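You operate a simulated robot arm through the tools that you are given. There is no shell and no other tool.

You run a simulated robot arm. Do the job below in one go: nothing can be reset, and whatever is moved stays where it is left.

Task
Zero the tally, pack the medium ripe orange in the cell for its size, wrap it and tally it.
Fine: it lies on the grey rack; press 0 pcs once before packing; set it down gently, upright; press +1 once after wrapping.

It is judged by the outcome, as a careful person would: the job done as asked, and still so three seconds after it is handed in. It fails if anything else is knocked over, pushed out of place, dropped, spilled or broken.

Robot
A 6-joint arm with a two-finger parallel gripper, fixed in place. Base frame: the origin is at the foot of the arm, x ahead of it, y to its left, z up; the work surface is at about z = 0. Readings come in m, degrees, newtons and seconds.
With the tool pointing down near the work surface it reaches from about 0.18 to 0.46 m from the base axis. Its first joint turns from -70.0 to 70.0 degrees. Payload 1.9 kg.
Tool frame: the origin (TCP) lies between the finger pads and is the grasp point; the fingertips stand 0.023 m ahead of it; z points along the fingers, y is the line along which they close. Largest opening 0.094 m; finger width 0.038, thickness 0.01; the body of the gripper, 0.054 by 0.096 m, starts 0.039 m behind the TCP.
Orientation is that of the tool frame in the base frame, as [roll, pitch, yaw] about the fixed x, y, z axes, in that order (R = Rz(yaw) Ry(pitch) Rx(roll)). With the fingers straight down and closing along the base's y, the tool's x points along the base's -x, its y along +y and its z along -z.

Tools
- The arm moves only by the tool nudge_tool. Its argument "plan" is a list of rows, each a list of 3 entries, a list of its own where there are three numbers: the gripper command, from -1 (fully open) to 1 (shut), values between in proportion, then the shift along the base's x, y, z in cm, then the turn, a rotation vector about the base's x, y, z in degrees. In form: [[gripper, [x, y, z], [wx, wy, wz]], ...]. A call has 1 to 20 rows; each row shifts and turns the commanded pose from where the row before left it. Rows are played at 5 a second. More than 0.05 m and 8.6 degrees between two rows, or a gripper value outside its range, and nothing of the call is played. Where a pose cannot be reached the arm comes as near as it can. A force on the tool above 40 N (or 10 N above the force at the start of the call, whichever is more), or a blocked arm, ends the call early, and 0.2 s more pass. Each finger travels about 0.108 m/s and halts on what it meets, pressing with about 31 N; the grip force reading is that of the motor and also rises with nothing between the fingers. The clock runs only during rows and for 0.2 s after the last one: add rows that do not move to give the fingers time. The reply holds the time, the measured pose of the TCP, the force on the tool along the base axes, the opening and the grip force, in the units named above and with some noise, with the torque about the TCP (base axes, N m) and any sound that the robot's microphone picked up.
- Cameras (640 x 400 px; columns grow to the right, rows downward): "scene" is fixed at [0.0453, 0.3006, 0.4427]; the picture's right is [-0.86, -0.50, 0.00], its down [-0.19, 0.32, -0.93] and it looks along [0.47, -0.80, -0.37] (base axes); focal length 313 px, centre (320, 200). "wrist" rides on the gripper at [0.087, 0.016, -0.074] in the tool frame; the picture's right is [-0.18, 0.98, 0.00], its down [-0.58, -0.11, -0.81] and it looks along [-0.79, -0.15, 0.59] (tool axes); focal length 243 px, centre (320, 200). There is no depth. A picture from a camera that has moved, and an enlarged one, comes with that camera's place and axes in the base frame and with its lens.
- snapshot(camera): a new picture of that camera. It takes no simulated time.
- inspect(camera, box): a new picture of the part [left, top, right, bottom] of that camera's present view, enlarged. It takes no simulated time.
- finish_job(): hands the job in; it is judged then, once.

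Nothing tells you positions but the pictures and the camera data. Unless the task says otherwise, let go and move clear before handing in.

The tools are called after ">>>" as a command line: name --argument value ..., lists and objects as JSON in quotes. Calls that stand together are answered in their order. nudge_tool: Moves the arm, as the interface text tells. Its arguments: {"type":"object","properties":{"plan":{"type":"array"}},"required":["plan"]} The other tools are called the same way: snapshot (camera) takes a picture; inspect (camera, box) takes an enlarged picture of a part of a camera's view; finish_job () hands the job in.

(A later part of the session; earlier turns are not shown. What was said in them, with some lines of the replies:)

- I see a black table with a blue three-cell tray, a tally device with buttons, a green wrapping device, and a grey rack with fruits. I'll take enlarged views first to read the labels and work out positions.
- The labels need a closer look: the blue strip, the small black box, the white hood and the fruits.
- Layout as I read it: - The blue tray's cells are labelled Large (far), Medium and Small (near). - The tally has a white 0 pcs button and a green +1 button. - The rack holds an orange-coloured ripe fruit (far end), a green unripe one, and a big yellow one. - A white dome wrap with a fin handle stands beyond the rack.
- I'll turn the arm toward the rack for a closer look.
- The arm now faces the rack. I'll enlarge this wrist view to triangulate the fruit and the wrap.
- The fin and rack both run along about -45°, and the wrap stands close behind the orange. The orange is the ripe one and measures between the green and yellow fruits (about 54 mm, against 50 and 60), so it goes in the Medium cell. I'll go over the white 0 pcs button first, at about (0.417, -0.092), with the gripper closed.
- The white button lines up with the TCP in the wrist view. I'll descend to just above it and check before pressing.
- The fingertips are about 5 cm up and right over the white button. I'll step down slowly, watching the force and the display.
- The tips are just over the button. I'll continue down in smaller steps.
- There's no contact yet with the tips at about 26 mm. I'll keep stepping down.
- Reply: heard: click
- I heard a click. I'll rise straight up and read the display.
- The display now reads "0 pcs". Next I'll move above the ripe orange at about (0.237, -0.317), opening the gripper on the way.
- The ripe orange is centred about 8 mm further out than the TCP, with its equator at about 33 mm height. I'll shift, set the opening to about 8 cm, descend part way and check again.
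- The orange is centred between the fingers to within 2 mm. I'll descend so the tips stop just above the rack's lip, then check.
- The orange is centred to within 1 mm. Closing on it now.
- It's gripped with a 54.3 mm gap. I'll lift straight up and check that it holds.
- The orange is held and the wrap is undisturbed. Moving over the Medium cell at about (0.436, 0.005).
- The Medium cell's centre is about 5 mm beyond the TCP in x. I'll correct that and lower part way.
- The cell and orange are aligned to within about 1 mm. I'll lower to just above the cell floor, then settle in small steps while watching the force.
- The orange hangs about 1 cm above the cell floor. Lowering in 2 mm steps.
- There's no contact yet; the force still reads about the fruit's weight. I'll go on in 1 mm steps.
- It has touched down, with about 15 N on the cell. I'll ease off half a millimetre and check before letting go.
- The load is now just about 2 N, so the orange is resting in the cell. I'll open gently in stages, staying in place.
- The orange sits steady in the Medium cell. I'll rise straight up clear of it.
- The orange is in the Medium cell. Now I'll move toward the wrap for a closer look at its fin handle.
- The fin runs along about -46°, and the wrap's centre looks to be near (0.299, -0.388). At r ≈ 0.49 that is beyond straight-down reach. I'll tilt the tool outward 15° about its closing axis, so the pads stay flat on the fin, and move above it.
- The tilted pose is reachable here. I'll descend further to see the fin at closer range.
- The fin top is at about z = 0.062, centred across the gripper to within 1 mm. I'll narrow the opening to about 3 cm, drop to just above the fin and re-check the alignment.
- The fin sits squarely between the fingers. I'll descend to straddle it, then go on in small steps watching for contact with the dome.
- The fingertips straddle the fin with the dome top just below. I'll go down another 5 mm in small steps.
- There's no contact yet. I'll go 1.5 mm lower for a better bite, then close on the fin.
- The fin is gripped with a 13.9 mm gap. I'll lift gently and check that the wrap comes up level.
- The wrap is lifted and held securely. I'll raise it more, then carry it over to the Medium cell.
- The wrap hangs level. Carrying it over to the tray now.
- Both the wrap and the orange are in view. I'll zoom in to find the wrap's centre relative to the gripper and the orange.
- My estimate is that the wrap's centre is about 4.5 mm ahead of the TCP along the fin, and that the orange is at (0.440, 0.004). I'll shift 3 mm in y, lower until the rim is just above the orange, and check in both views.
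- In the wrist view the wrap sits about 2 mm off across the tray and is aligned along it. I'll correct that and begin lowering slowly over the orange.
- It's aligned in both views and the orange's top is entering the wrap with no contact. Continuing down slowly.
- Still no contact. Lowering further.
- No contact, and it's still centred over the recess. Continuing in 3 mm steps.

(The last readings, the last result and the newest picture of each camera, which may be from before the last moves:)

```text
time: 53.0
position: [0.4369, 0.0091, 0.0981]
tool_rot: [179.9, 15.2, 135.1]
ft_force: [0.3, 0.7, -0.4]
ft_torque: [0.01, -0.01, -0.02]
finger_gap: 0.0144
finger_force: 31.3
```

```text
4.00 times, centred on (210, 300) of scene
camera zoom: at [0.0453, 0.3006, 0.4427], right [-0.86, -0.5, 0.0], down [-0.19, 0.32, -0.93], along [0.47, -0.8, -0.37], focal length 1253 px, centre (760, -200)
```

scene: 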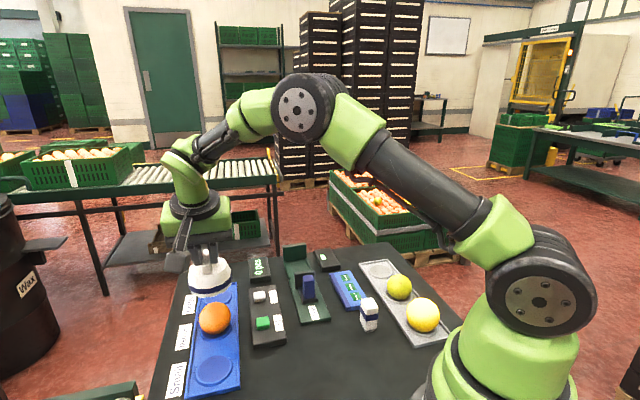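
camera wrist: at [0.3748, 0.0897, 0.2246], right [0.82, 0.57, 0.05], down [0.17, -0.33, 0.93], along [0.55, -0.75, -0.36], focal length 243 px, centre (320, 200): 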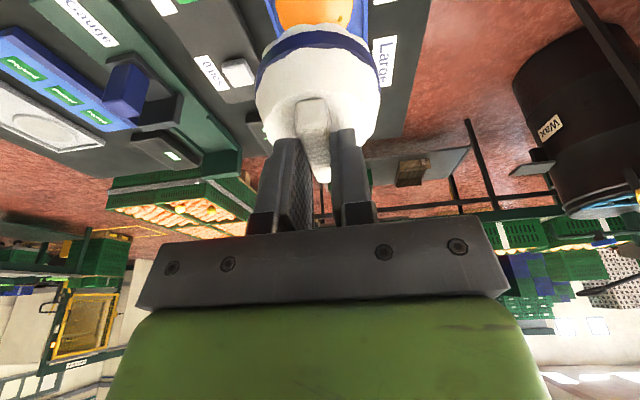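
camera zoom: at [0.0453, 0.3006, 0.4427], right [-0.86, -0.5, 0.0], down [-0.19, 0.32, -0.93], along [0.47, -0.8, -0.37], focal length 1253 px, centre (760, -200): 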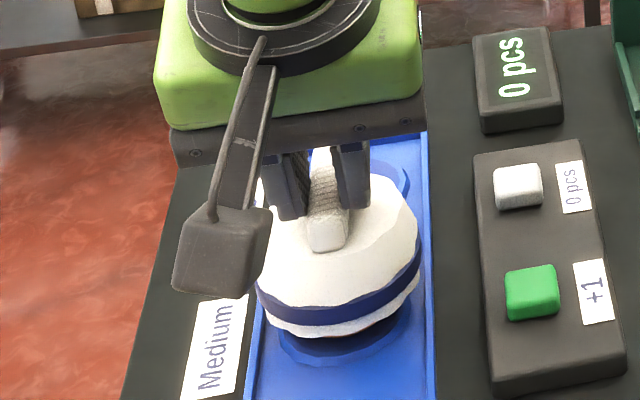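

Still free of contact. Going on in 2 mm steps, watching the force.

>>> nudge_tool --plan '[[1, [0, 0, -0.2], [0, 0, 0]], [1, [0, 0, -0.2], [0, 0, 0]], [1, [0, 0, -0.2], [0, 0, 0]], [1, [0, 0, 0], [0, 0, 0]]]'

>>> inspect --camera "scene" --box '[160, 250, 260, 350]'

>>> inspect --camera "wrist" --box '[230, 0, 410, 190]'

```text
time: 54.0
position: [0.4374, 0.0095, 0.0924]
tool_rot: [179.8, 15.3, 135.1]
ft_force: [-3.3, -0.2, 23.2]
ft_torque: [-0.2, 0.01, -0.03]
finger_gap: 0.0141
finger_force: 30.6
```

```text
4.00 times, centred on (210, 300) of scene
camera zoom: at [0.0452, 0.3006, 0.4427], right [-0.86, -0.5, 0.0], down [-0.19, 0.32, -0.93], along [0.47, -0.8, -0.37], focal length 1253 px, centre (760, -200)
```

zoom: 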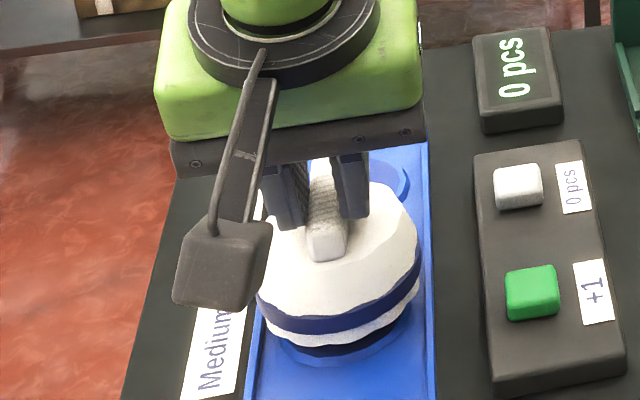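

```text
2.11 times, centred on (320, 95) of wrist
camera zoom: at [0.3746, 0.093, 0.1422], right [0.82, 0.57, 0.05], down [0.17, -0.32, 0.93], along [0.55, -0.75, -0.36], focal length 511 px, centre (320, 421)
```

zoom: 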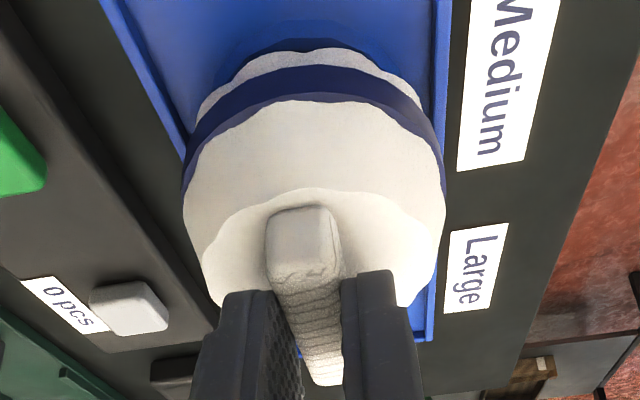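

The wrap has come down on the orange, with about 23 N mostly vertical. I'll ease off slightly before letting go.

>>> nudge_tool --plan '[[1, [0, 0, 0.08], [0, 0, 0]], [1, [0, 0, 0], [0, 0, 0]]]'

```text
time: 54.6
position: [0.4356, 0.0089, 0.0935]
tool_rot: [179.8, 15.2, 135.2]
ft_force: [2.2, 1.5, 20.1]
ft_torque: [-0.06, -0.27, 0.01]
finger_gap: 0.0141
finger_force: 30.9
```

>>> nudge_tool --plan '[[1, [0, 0, 0.08], [0, 0, 0]], [1, [0, 0, 0], [0, 0, 0]]]'

```text
time: 55.2
position: [0.4342, 0.0075, 0.0926]
tool_rot: [179.9, 15.1, 135.1]
ft_force: [2.2, 0.6, 10.4]
ft_torque: [-0.1, -0.18, 0.06]
finger_gap: 0.0144
finger_force: 31.9
```

>>> nudge_tool --plan '[[1, [0, 0, 0.08], [0, 0, 0]], [1, [0, 0, 0], [0, 0, 0]]]'

>>> inspect --camera "scene" --box '[160, 250, 260, 350]'

>>> inspect --camera "wrist" --box '[230, 0, 410, 190]'

```text
time: 55.8
position: [0.4357, 0.007, 0.0935]
tool_rot: [179.9, 15.1, 135.1]
ft_force: [0.2, 0.3, 2.6]
ft_torque: [0.04, -0.05, 0.03]
finger_gap: 0.0142
finger_force: 30.9
```

```text
4.00 times, centred on (210, 300) of scene
camera zoom: at [0.0452, 0.3006, 0.4427], right [-0.86, -0.5, 0.0], down [-0.19, 0.32, -0.93], along [0.47, -0.8, -0.37], focal length 1253 px, centre (760, -200)
```

zoom: 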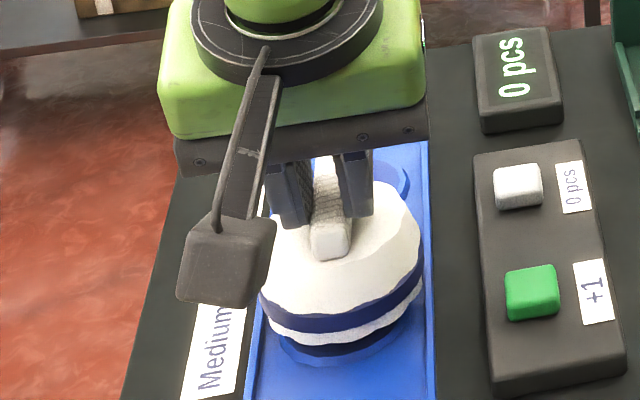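

```text
2.11 times, centred on (320, 95) of wrist
camera zoom: at [0.3738, 0.0919, 0.143], right [0.82, 0.57, 0.05], down [0.17, -0.33, 0.93], along [0.55, -0.75, -0.37], focal length 511 px, centre (320, 421)
```

zoom: 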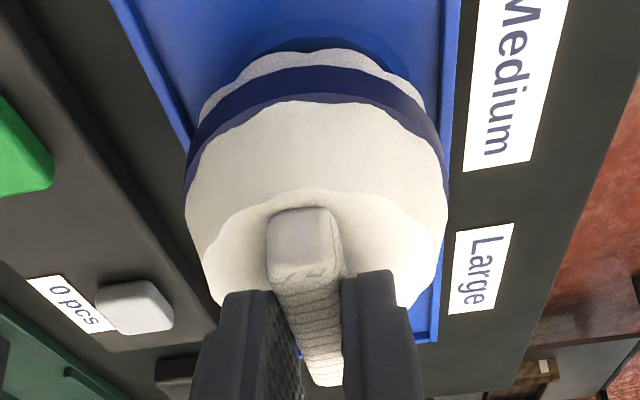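

The load is down to about 2.6 N with the wrap seated over the orange. I'll open gradually and watch it.

>>> nudge_tool --plan '[[0.66, [0, 0, 0], [0, 0, 0]], [0.6, [0, 0, 0], [0, 0, 0]], [0.5, [0, 0, 0], [0, 0, 0]], [0.4, [0, 0, 0], [0, 0, 0]], [0.3, [0, 0, 0], [0, 0, 0]], [0.3, [0, 0, 0], [0, 0, 0]]]'

>>> inspect --camera "scene" --box '[160, 250, 260, 350]'

>>> inspect --camera "wrist" --box '[230, 0, 410, 190]'

```text
time: 57.2
position: [0.4354, 0.0079, 0.093]
tool_rot: [179.9, 15.2, 135.1]
ft_force: [0.3, 0.0, 0.1]
ft_torque: [0.0, -0.02, -0.03]
finger_gap: 0.033
finger_force: 0.0
```

```text
4.00 times, centred on (210, 300) of scene
camera zoom: at [0.0453, 0.3006, 0.4427], right [-0.86, -0.5, 0.0], down [-0.19, 0.32, -0.93], along [0.47, -0.8, -0.37], focal length 1253 px, centre (760, -200)
```

zoom: 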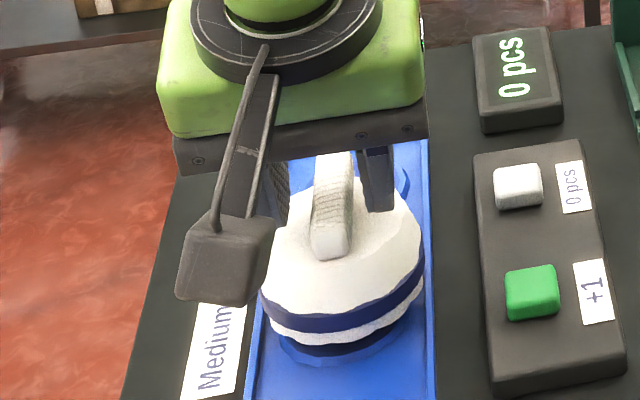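

```text
2.11 times, centred on (320, 95) of wrist
camera zoom: at [0.3741, 0.092, 0.1434], right [0.82, 0.57, 0.05], down [0.17, -0.32, 0.93], along [0.55, -0.75, -0.36], focal length 511 px, centre (320, 421)
```

zoom: 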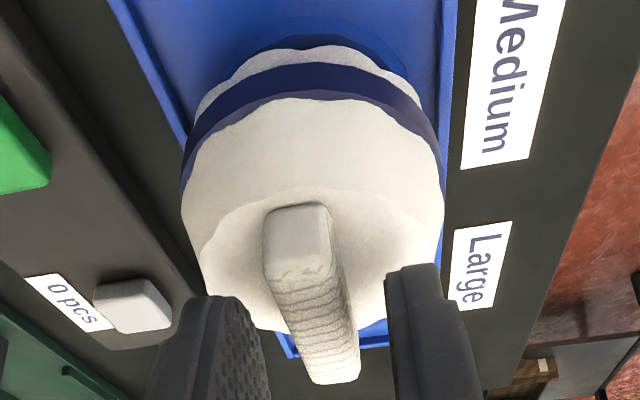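

The wrap stayed in place after release. I'll lift straight up clear of the fin.

>>> nudge_tool --plan '[[0.3, [0, 0, 0.5], [0, 0, 0]], [0.3, [0, 0, 1.0], [0, 0, 0]], [0.3, [0, 0, 2.0], [0, 0, 0]], [0.3, [0, 0, 3.0], [0, 0, 0]], [0.3, [0, 0, 3.0], [0, 0, 0]], [0.3, [0, 0, 0], [0, 0, 0]]]'

>>> snapshot --camera "scene"

>>> inspect --camera "scene" --box '[160, 250, 260, 350]'

>>> snapshot --camera "wrist"

```text
time: 58.6
position: [0.4356, 0.0087, 0.1881]
tool_rot: [179.9, 15.1, 135.3]
ft_force: [0.0, 0.5, 0.0]
ft_torque: [0.02, -0.01, 0.01]
finger_gap: 0.0329
finger_force: 0.0
```

```text
taken
```

scene: 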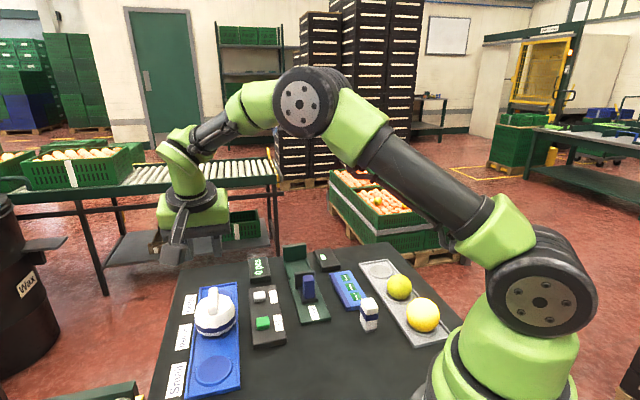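

```text
4.00 times, centred on (210, 300) of scene
camera zoom: at [0.0452, 0.3006, 0.4427], right [-0.86, -0.5, 0.0], down [-0.19, 0.32, -0.93], along [0.47, -0.8, -0.37], focal length 1253 px, centre (760, -200)
```

zoom: 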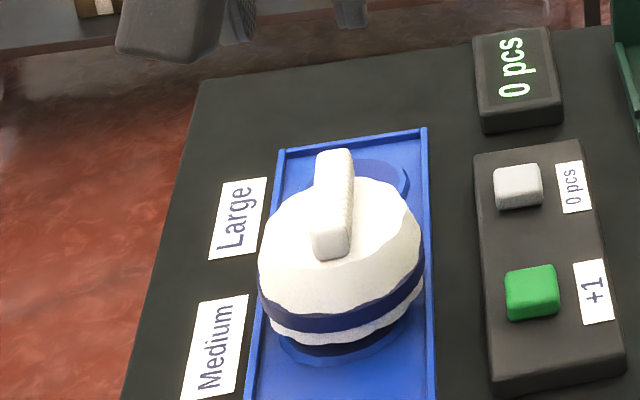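

```text
taken
camera wrist: at [0.3737, 0.0937, 0.2381], right [0.82, 0.57, 0.05], down [0.17, -0.33, 0.93], along [0.55, -0.75, -0.36], focal length 243 px, centre (320, 200)
```

wrist: 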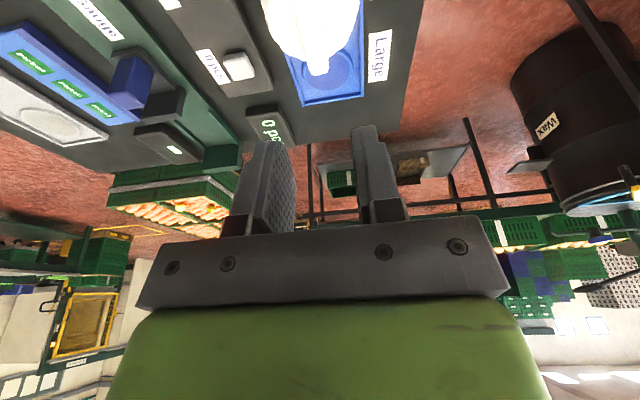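

The wrap rests steadily over the orange in the Medium cell. Next I'll straighten the tool, close the gripper and move above the green +1 button at about (0.362, -0.037).

>>> nudge_tool --plan '[[1, [-0.8, -0.5, 0], [3.54, 3.54, 0]], [1, [-0.8, -0.5, 0], [3.54, 3.54, 0]], [1, [-0.8, -0.5, 0], [3.54, 3.54, 0]], [1, [-1.0, -0.6, 0], [0, 0, 0]], [1, [-1.0, -0.6, -0.3], [0, 0, 0]], [1, [-1.0, -0.6, -0.5], [0, 0, 0]], [1, [-1.0, -0.6, -0.5], [0, 0, 0]], [1, [-0.96, -0.67, -0.5], [0, 0, 0]], [1, [0, 0, 0], [0, 0, 0]], [1, [0, 0, 0], [0, 0, 0]]]'

>>> snapshot --camera "wrist"

>>> snapshot --camera "scene"

```text
time: 60.8
position: [0.3619, -0.0373, 0.1708]
tool_rot: [179.9, 0.2, 135.0]
ft_force: [-0.2, -0.2, -0.1]
ft_torque: [0.02, 0.02, 0.0]
finger_gap: 0.0
finger_force: 31.1
```

```text
taken
camera wrist: at [0.3113, 0.0353, 0.2463], right [0.82, 0.57, 0.0], down [0.33, -0.49, 0.81], along [0.46, -0.66, -0.59], focal length 243 px, centre (320, 200)
```

wrist: 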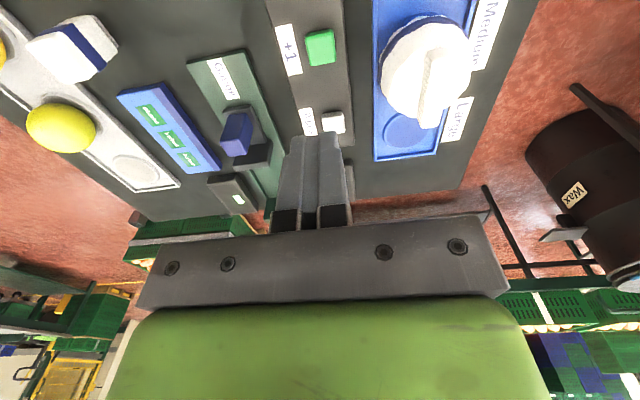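

```text
taken
```

scene: 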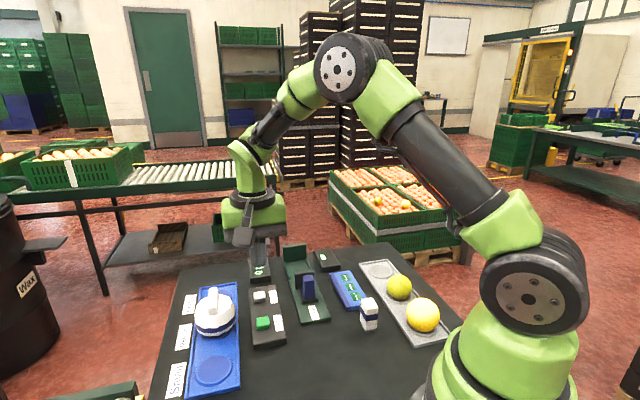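

The +1 button shows at exactly the same spot in the wrist view as the white one did before its press. Descending to just above it.

>>> nudge_tool --plan '[[1, [0, 0, -2.0], [0, 0, 0]], [1, [0, 0, -2.0], [0, 0, 0]], [1, [0, 0, -2.0], [0, 0, 0]], [1, [0, 0, -2.0], [0, 0, 0]], [1, [0, 0, -2.0], [0, 0, 0]], [1, [0, 0, -1.5], [0, 0, 0]], [1, [0, 0, 0], [0, 0, 0]]]'

>>> inspect --camera "wrist" --box '[240, 80, 400, 200]'

>>> inspect --camera "scene" --box '[190, 250, 310, 350]'

```text
time: 62.4
position: [0.3626, -0.0372, 0.0543]
tool_rot: [179.9, 0.1, 135.0]
ft_force: [-0.4, 0.4, 0.2]
ft_torque: [0.01, -0.02, 0.0]
finger_gap: 0.0
finger_force: 31.3
```

```text
3.33 times, centred on (320, 140) of wrist
camera zoom: at [0.3121, 0.0352, 0.1301], right [0.82, 0.57, 0.0], down [0.33, -0.49, 0.81], along [0.46, -0.66, -0.59], focal length 809 px, centre (320, 400)
```

zoom: 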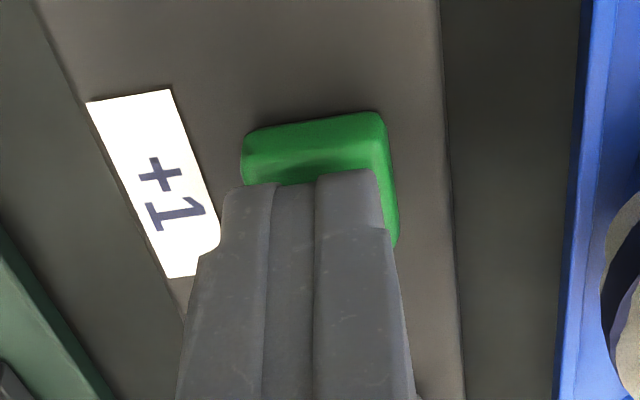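

```text
4.00 times, centred on (250, 300) of scene
camera zoom: at [0.0453, 0.3006, 0.4427], right [-0.86, -0.5, 0.0], down [-0.19, 0.32, -0.93], along [0.47, -0.8, -0.37], focal length 1253 px, centre (600, -200)
```

zoom: 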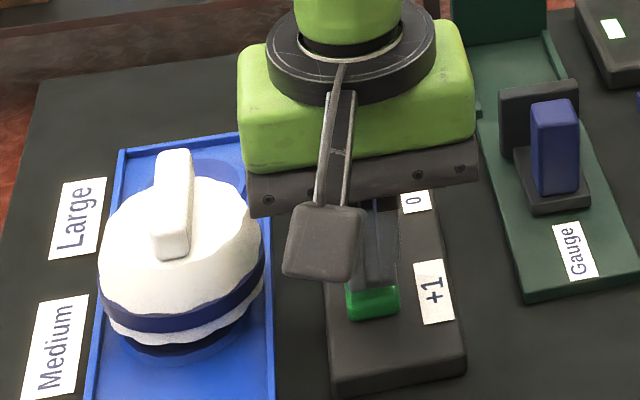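

The tips are right over the green button and the gripper body is clear of the wrap. Pressing down slowly.

>>> nudge_tool --plan '[[1, [0, 0, -0.3], [0, 0, 0]], [1, [0, 0, -0.3], [0, 0, 0]], [1, [0, 0, 0], [0, 0, 0]]]'

```text
time: 63.2
position: [0.3629, -0.0386, 0.0498]
tool_rot: [179.9, 0.2, 135.1]
ft_force: [0.0, 0.4, -0.4]
ft_torque: [0.0, -0.02, -0.02]
finger_gap: 0.0
finger_force: 31.1
```

>>> nudge_tool --plan '[[1, [0, 0, -0.2], [0, 0, 0]], [1, [0, 0, -0.2], [0, 0, 0]], [1, [0, 0, 0], [0, 0, 0]]]'

>>> inspect --camera "scene" --box '[240, 290, 290, 330]'

```text
time: 64.0
position: [0.3615, -0.0369, 0.0461]
tool_rot: [179.9, 0.3, 135.1]
ft_force: [0.0, -1.2, 1.5]
ft_torque: [-0.03, -0.02, -0.01]
finger_gap: 0.0001
finger_force: 31.2
```

```text
10.00 times, centred on (265, 310) of scene
camera zoom: at [0.0452, 0.3006, 0.4427], right [-0.86, -0.5, 0.0], down [-0.19, 0.32, -0.93], along [0.47, -0.8, -0.37], focal length 3133 px, centre (870, -900)
```

zoom: 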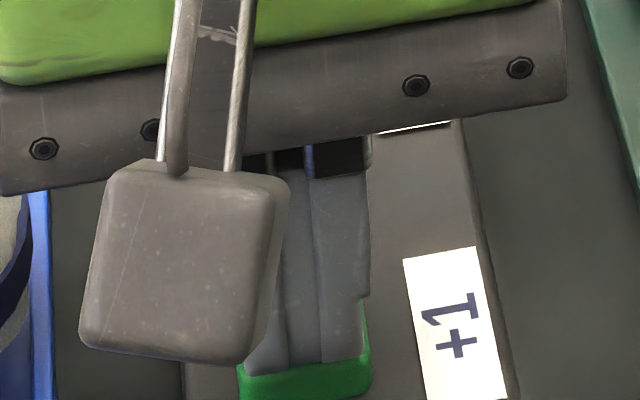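

There's contact at about 1.5 N but no click yet. Pressing 1 mm more.

>>> nudge_tool --plan '[[1, [0, 0, -0.1], [0, 0, 0]], [1, [0, 0, 0], [0, 0, 0]]]'

```text
time: 64.6
position: [0.3635, -0.0357, 0.0451]
tool_rot: [179.9, 0.1, 135.1]
ft_force: [1.1, 1.6, 1.7]
ft_torque: [0.03, 0.02, -0.01]
finger_gap: 0.0003
finger_force: 30.8
heard: click
```

I heard one click. I'll rise straight up and read the display.

>>> nudge_tool --plan '[[1, [0, 0, 1.0], [0, 0, 0]], [1, [0, 0, 2.0], [0, 0, 0]], [1, [0, 0, 3.0], [0, 0, 0]], [1, [0, 0, 3.0], [0, 0, 0]], [1, [0, 0, 3.0], [0, 0, 0]], [1, [0, 0, 3.0], [0, 0, 0]], [1, [0, 0, 0], [0, 0, 0]]]'

>>> snapshot --camera "scene"

>>> snapshot --camera "wrist"

>>> inspect --camera "scene" --box '[160, 240, 300, 370]'

```text
time: 66.2
position: [0.3626, -0.0384, 0.1948]
tool_rot: [179.9, 0.1, 135.1]
ft_force: [-0.7, 0.4, -0.4]
ft_torque: [0.04, -0.02, -0.02]
finger_gap: 0.0
finger_force: 31.2
```

```text
taken
```

scene: 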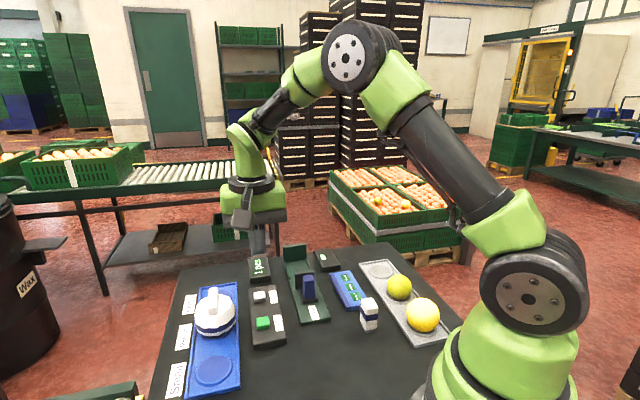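

```text
taken
camera wrist: at [0.3106, 0.035, 0.27], right [0.82, 0.57, 0.0], down [0.33, -0.49, 0.81], along [0.46, -0.66, -0.59], focal length 243 px, centre (320, 200)
```

wrist: 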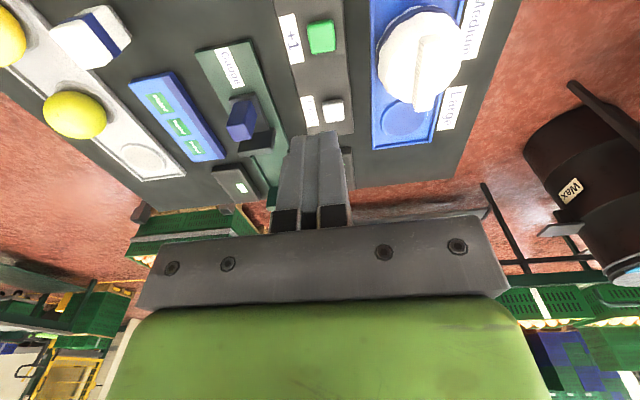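

```text
3.08 times, centred on (230, 305) of scene
camera zoom: at [0.0452, 0.3006, 0.4427], right [-0.86, -0.5, 0.0], down [-0.19, 0.32, -0.93], along [0.47, -0.8, -0.37], focal length 964 px, centre (597, -123)
```

zoom: 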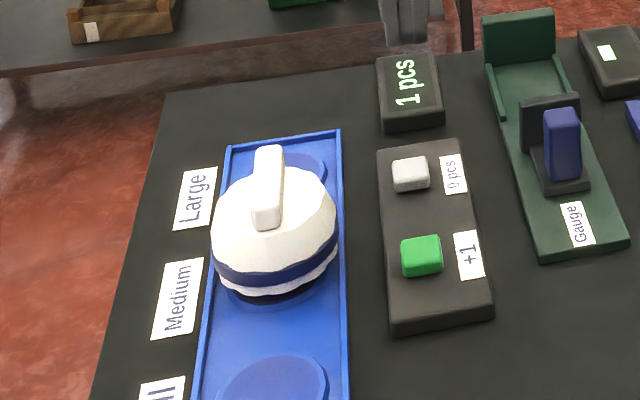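

The display reads "1 pcs". Before handing in I'll check that the wrap is seated level and everything else is undisturbed.

>>> inspect --camera "scene" --box '[180, 275, 250, 345]'

>>> inspect --camera "wrist" --box '[350, 0, 490, 150]'

>>> inspect --camera "scene" --box '[270, 230, 460, 360]'

```text
5.71 times, centred on (215, 310) of scene
camera zoom: at [0.0452, 0.3006, 0.4427], right [-0.86, -0.5, 0.0], down [-0.19, 0.32, -0.93], along [0.47, -0.8, -0.37], focal length 1790 px, centre (920, -429)
```

zoom: 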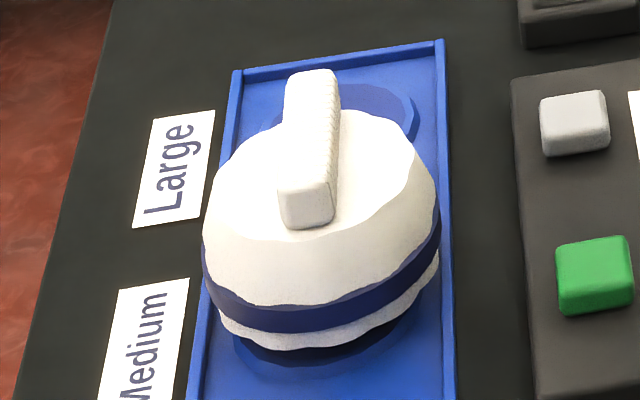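

```text
2.67 times, centred on (420, 75) of wrist
camera zoom: at [0.3106, 0.035, 0.27], right [0.82, 0.57, 0.0], down [0.33, -0.49, 0.81], along [0.46, -0.66, -0.59], focal length 647 px, centre (53, 533)
```

zoom: 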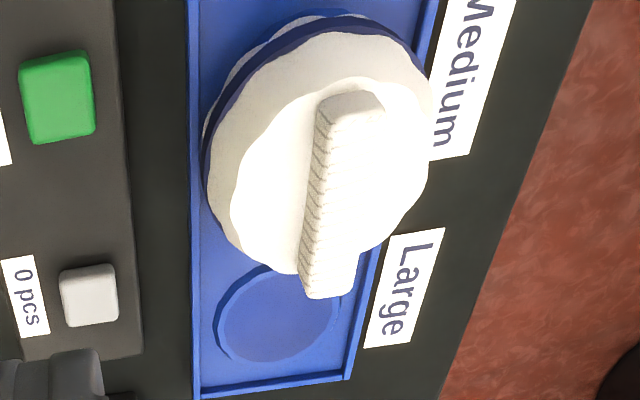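

```text
3.08 times, centred on (365, 295) of scene
camera zoom: at [0.0452, 0.3006, 0.4427], right [-0.86, -0.5, 0.0], down [-0.19, 0.32, -0.93], along [0.47, -0.8, -0.37], focal length 964 px, centre (182, -92)
```

zoom: 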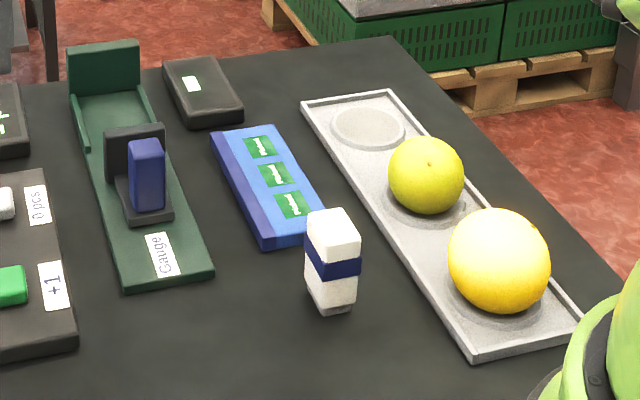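

The tally reads 1, the wrap sits level over the orange in the Medium cell, and nothing else has moved. I'll back the arm well clear, take a last look and then hand in.

>>> nudge_tool --plan '[[0.5, [-1.5, -0.8, 1.5], [0, 0, 0]], [0, [-1.5, -0.8, 1.5], [0, 0, 0]], [0, [-1.5, -0.8, 1.5], [0, 0, 0]], [0, [-1.5, -0.8, 1.5], [0, 0, 0]], [0, [-1.5, -0.8, 1.5], [0, 0, 0]], [0, [-1.5, -0.8, 1.5], [0, 0, 0]], [0, [0, 0, 0], [0, 0, 0]], [0, [0, 0, 0], [0, 0, 0]], [0, [0, 0, 0], [0, 0, 0]], [0, [0, 0, 0], [0, 0, 0]], [0, [0, 0, 0], [0, 0, 0]]]'

>>> snapshot --camera "scene"

>>> inspect --camera "scene" --box '[160, 240, 300, 370]'

```text
time: 68.6
position: [0.2714, -0.0851, 0.2845]
tool_rot: [179.9, 0.2, 135.2]
ft_force: [-0.2, 0.0, 0.3]
ft_torque: [-0.02, -0.01, 0.02]
finger_gap: 0.0469
finger_force: 0.0
```

```text
taken
```

scene: 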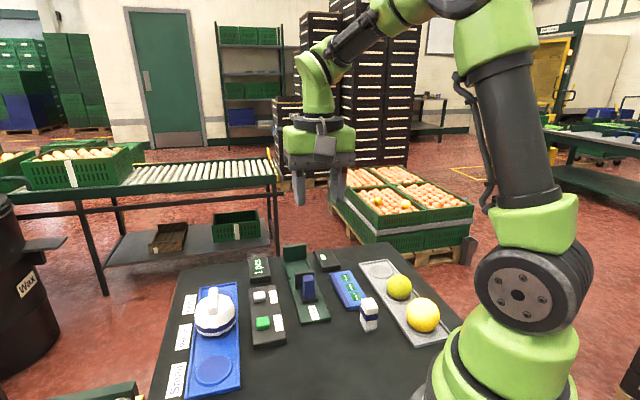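

```text
3.08 times, centred on (230, 305) of scene
camera zoom: at [0.0453, 0.3006, 0.4427], right [-0.86, -0.5, 0.0], down [-0.19, 0.32, -0.93], along [0.47, -0.8, -0.37], focal length 964 px, centre (597, -123)
```

zoom: 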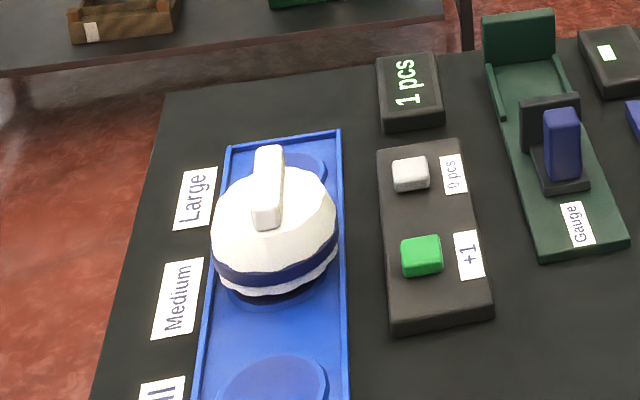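

The ripe orange is wrapped in the Medium cell and steady, the display reads "1 pcs", and the arm is clear with nothing else moved. Handing the job in.

>>> finish_job

```text
The job is handed in.
```

The job is done and handed in: the tally was zeroed, and the ripe orange is packed in the Medium cell, wrapped and counted. The display reads "1 pcs".

- **Tally:** I pressed 0 pcs once before packing, and the display went from 5 to 0. After wrapping I pressed +1 once and heard one click.
- **Which orange:** I took "medium ripe orange" to mean the ripe, medium-sized one. The orange-coloured fruit measured 54 mm, between the green one (about 50 mm) and the yellow one (about 60 mm). I did not use the gauge; the sizes come from the pictures and the gripper opening.
- **Packing:** I set the orange down gently, keeping it the same way up as on the rack, and it did not shift when released.
- **Wrap:** I took the white dome with the fin handle to be the wrap. It rests on the orange, and its rim sits about 12 mm above the tray. Pressing with about 23 N did not take it lower, and it stayed level after I let go.

In the last pictures nothing else had been moved or knocked over, and the arm is clear of the table.
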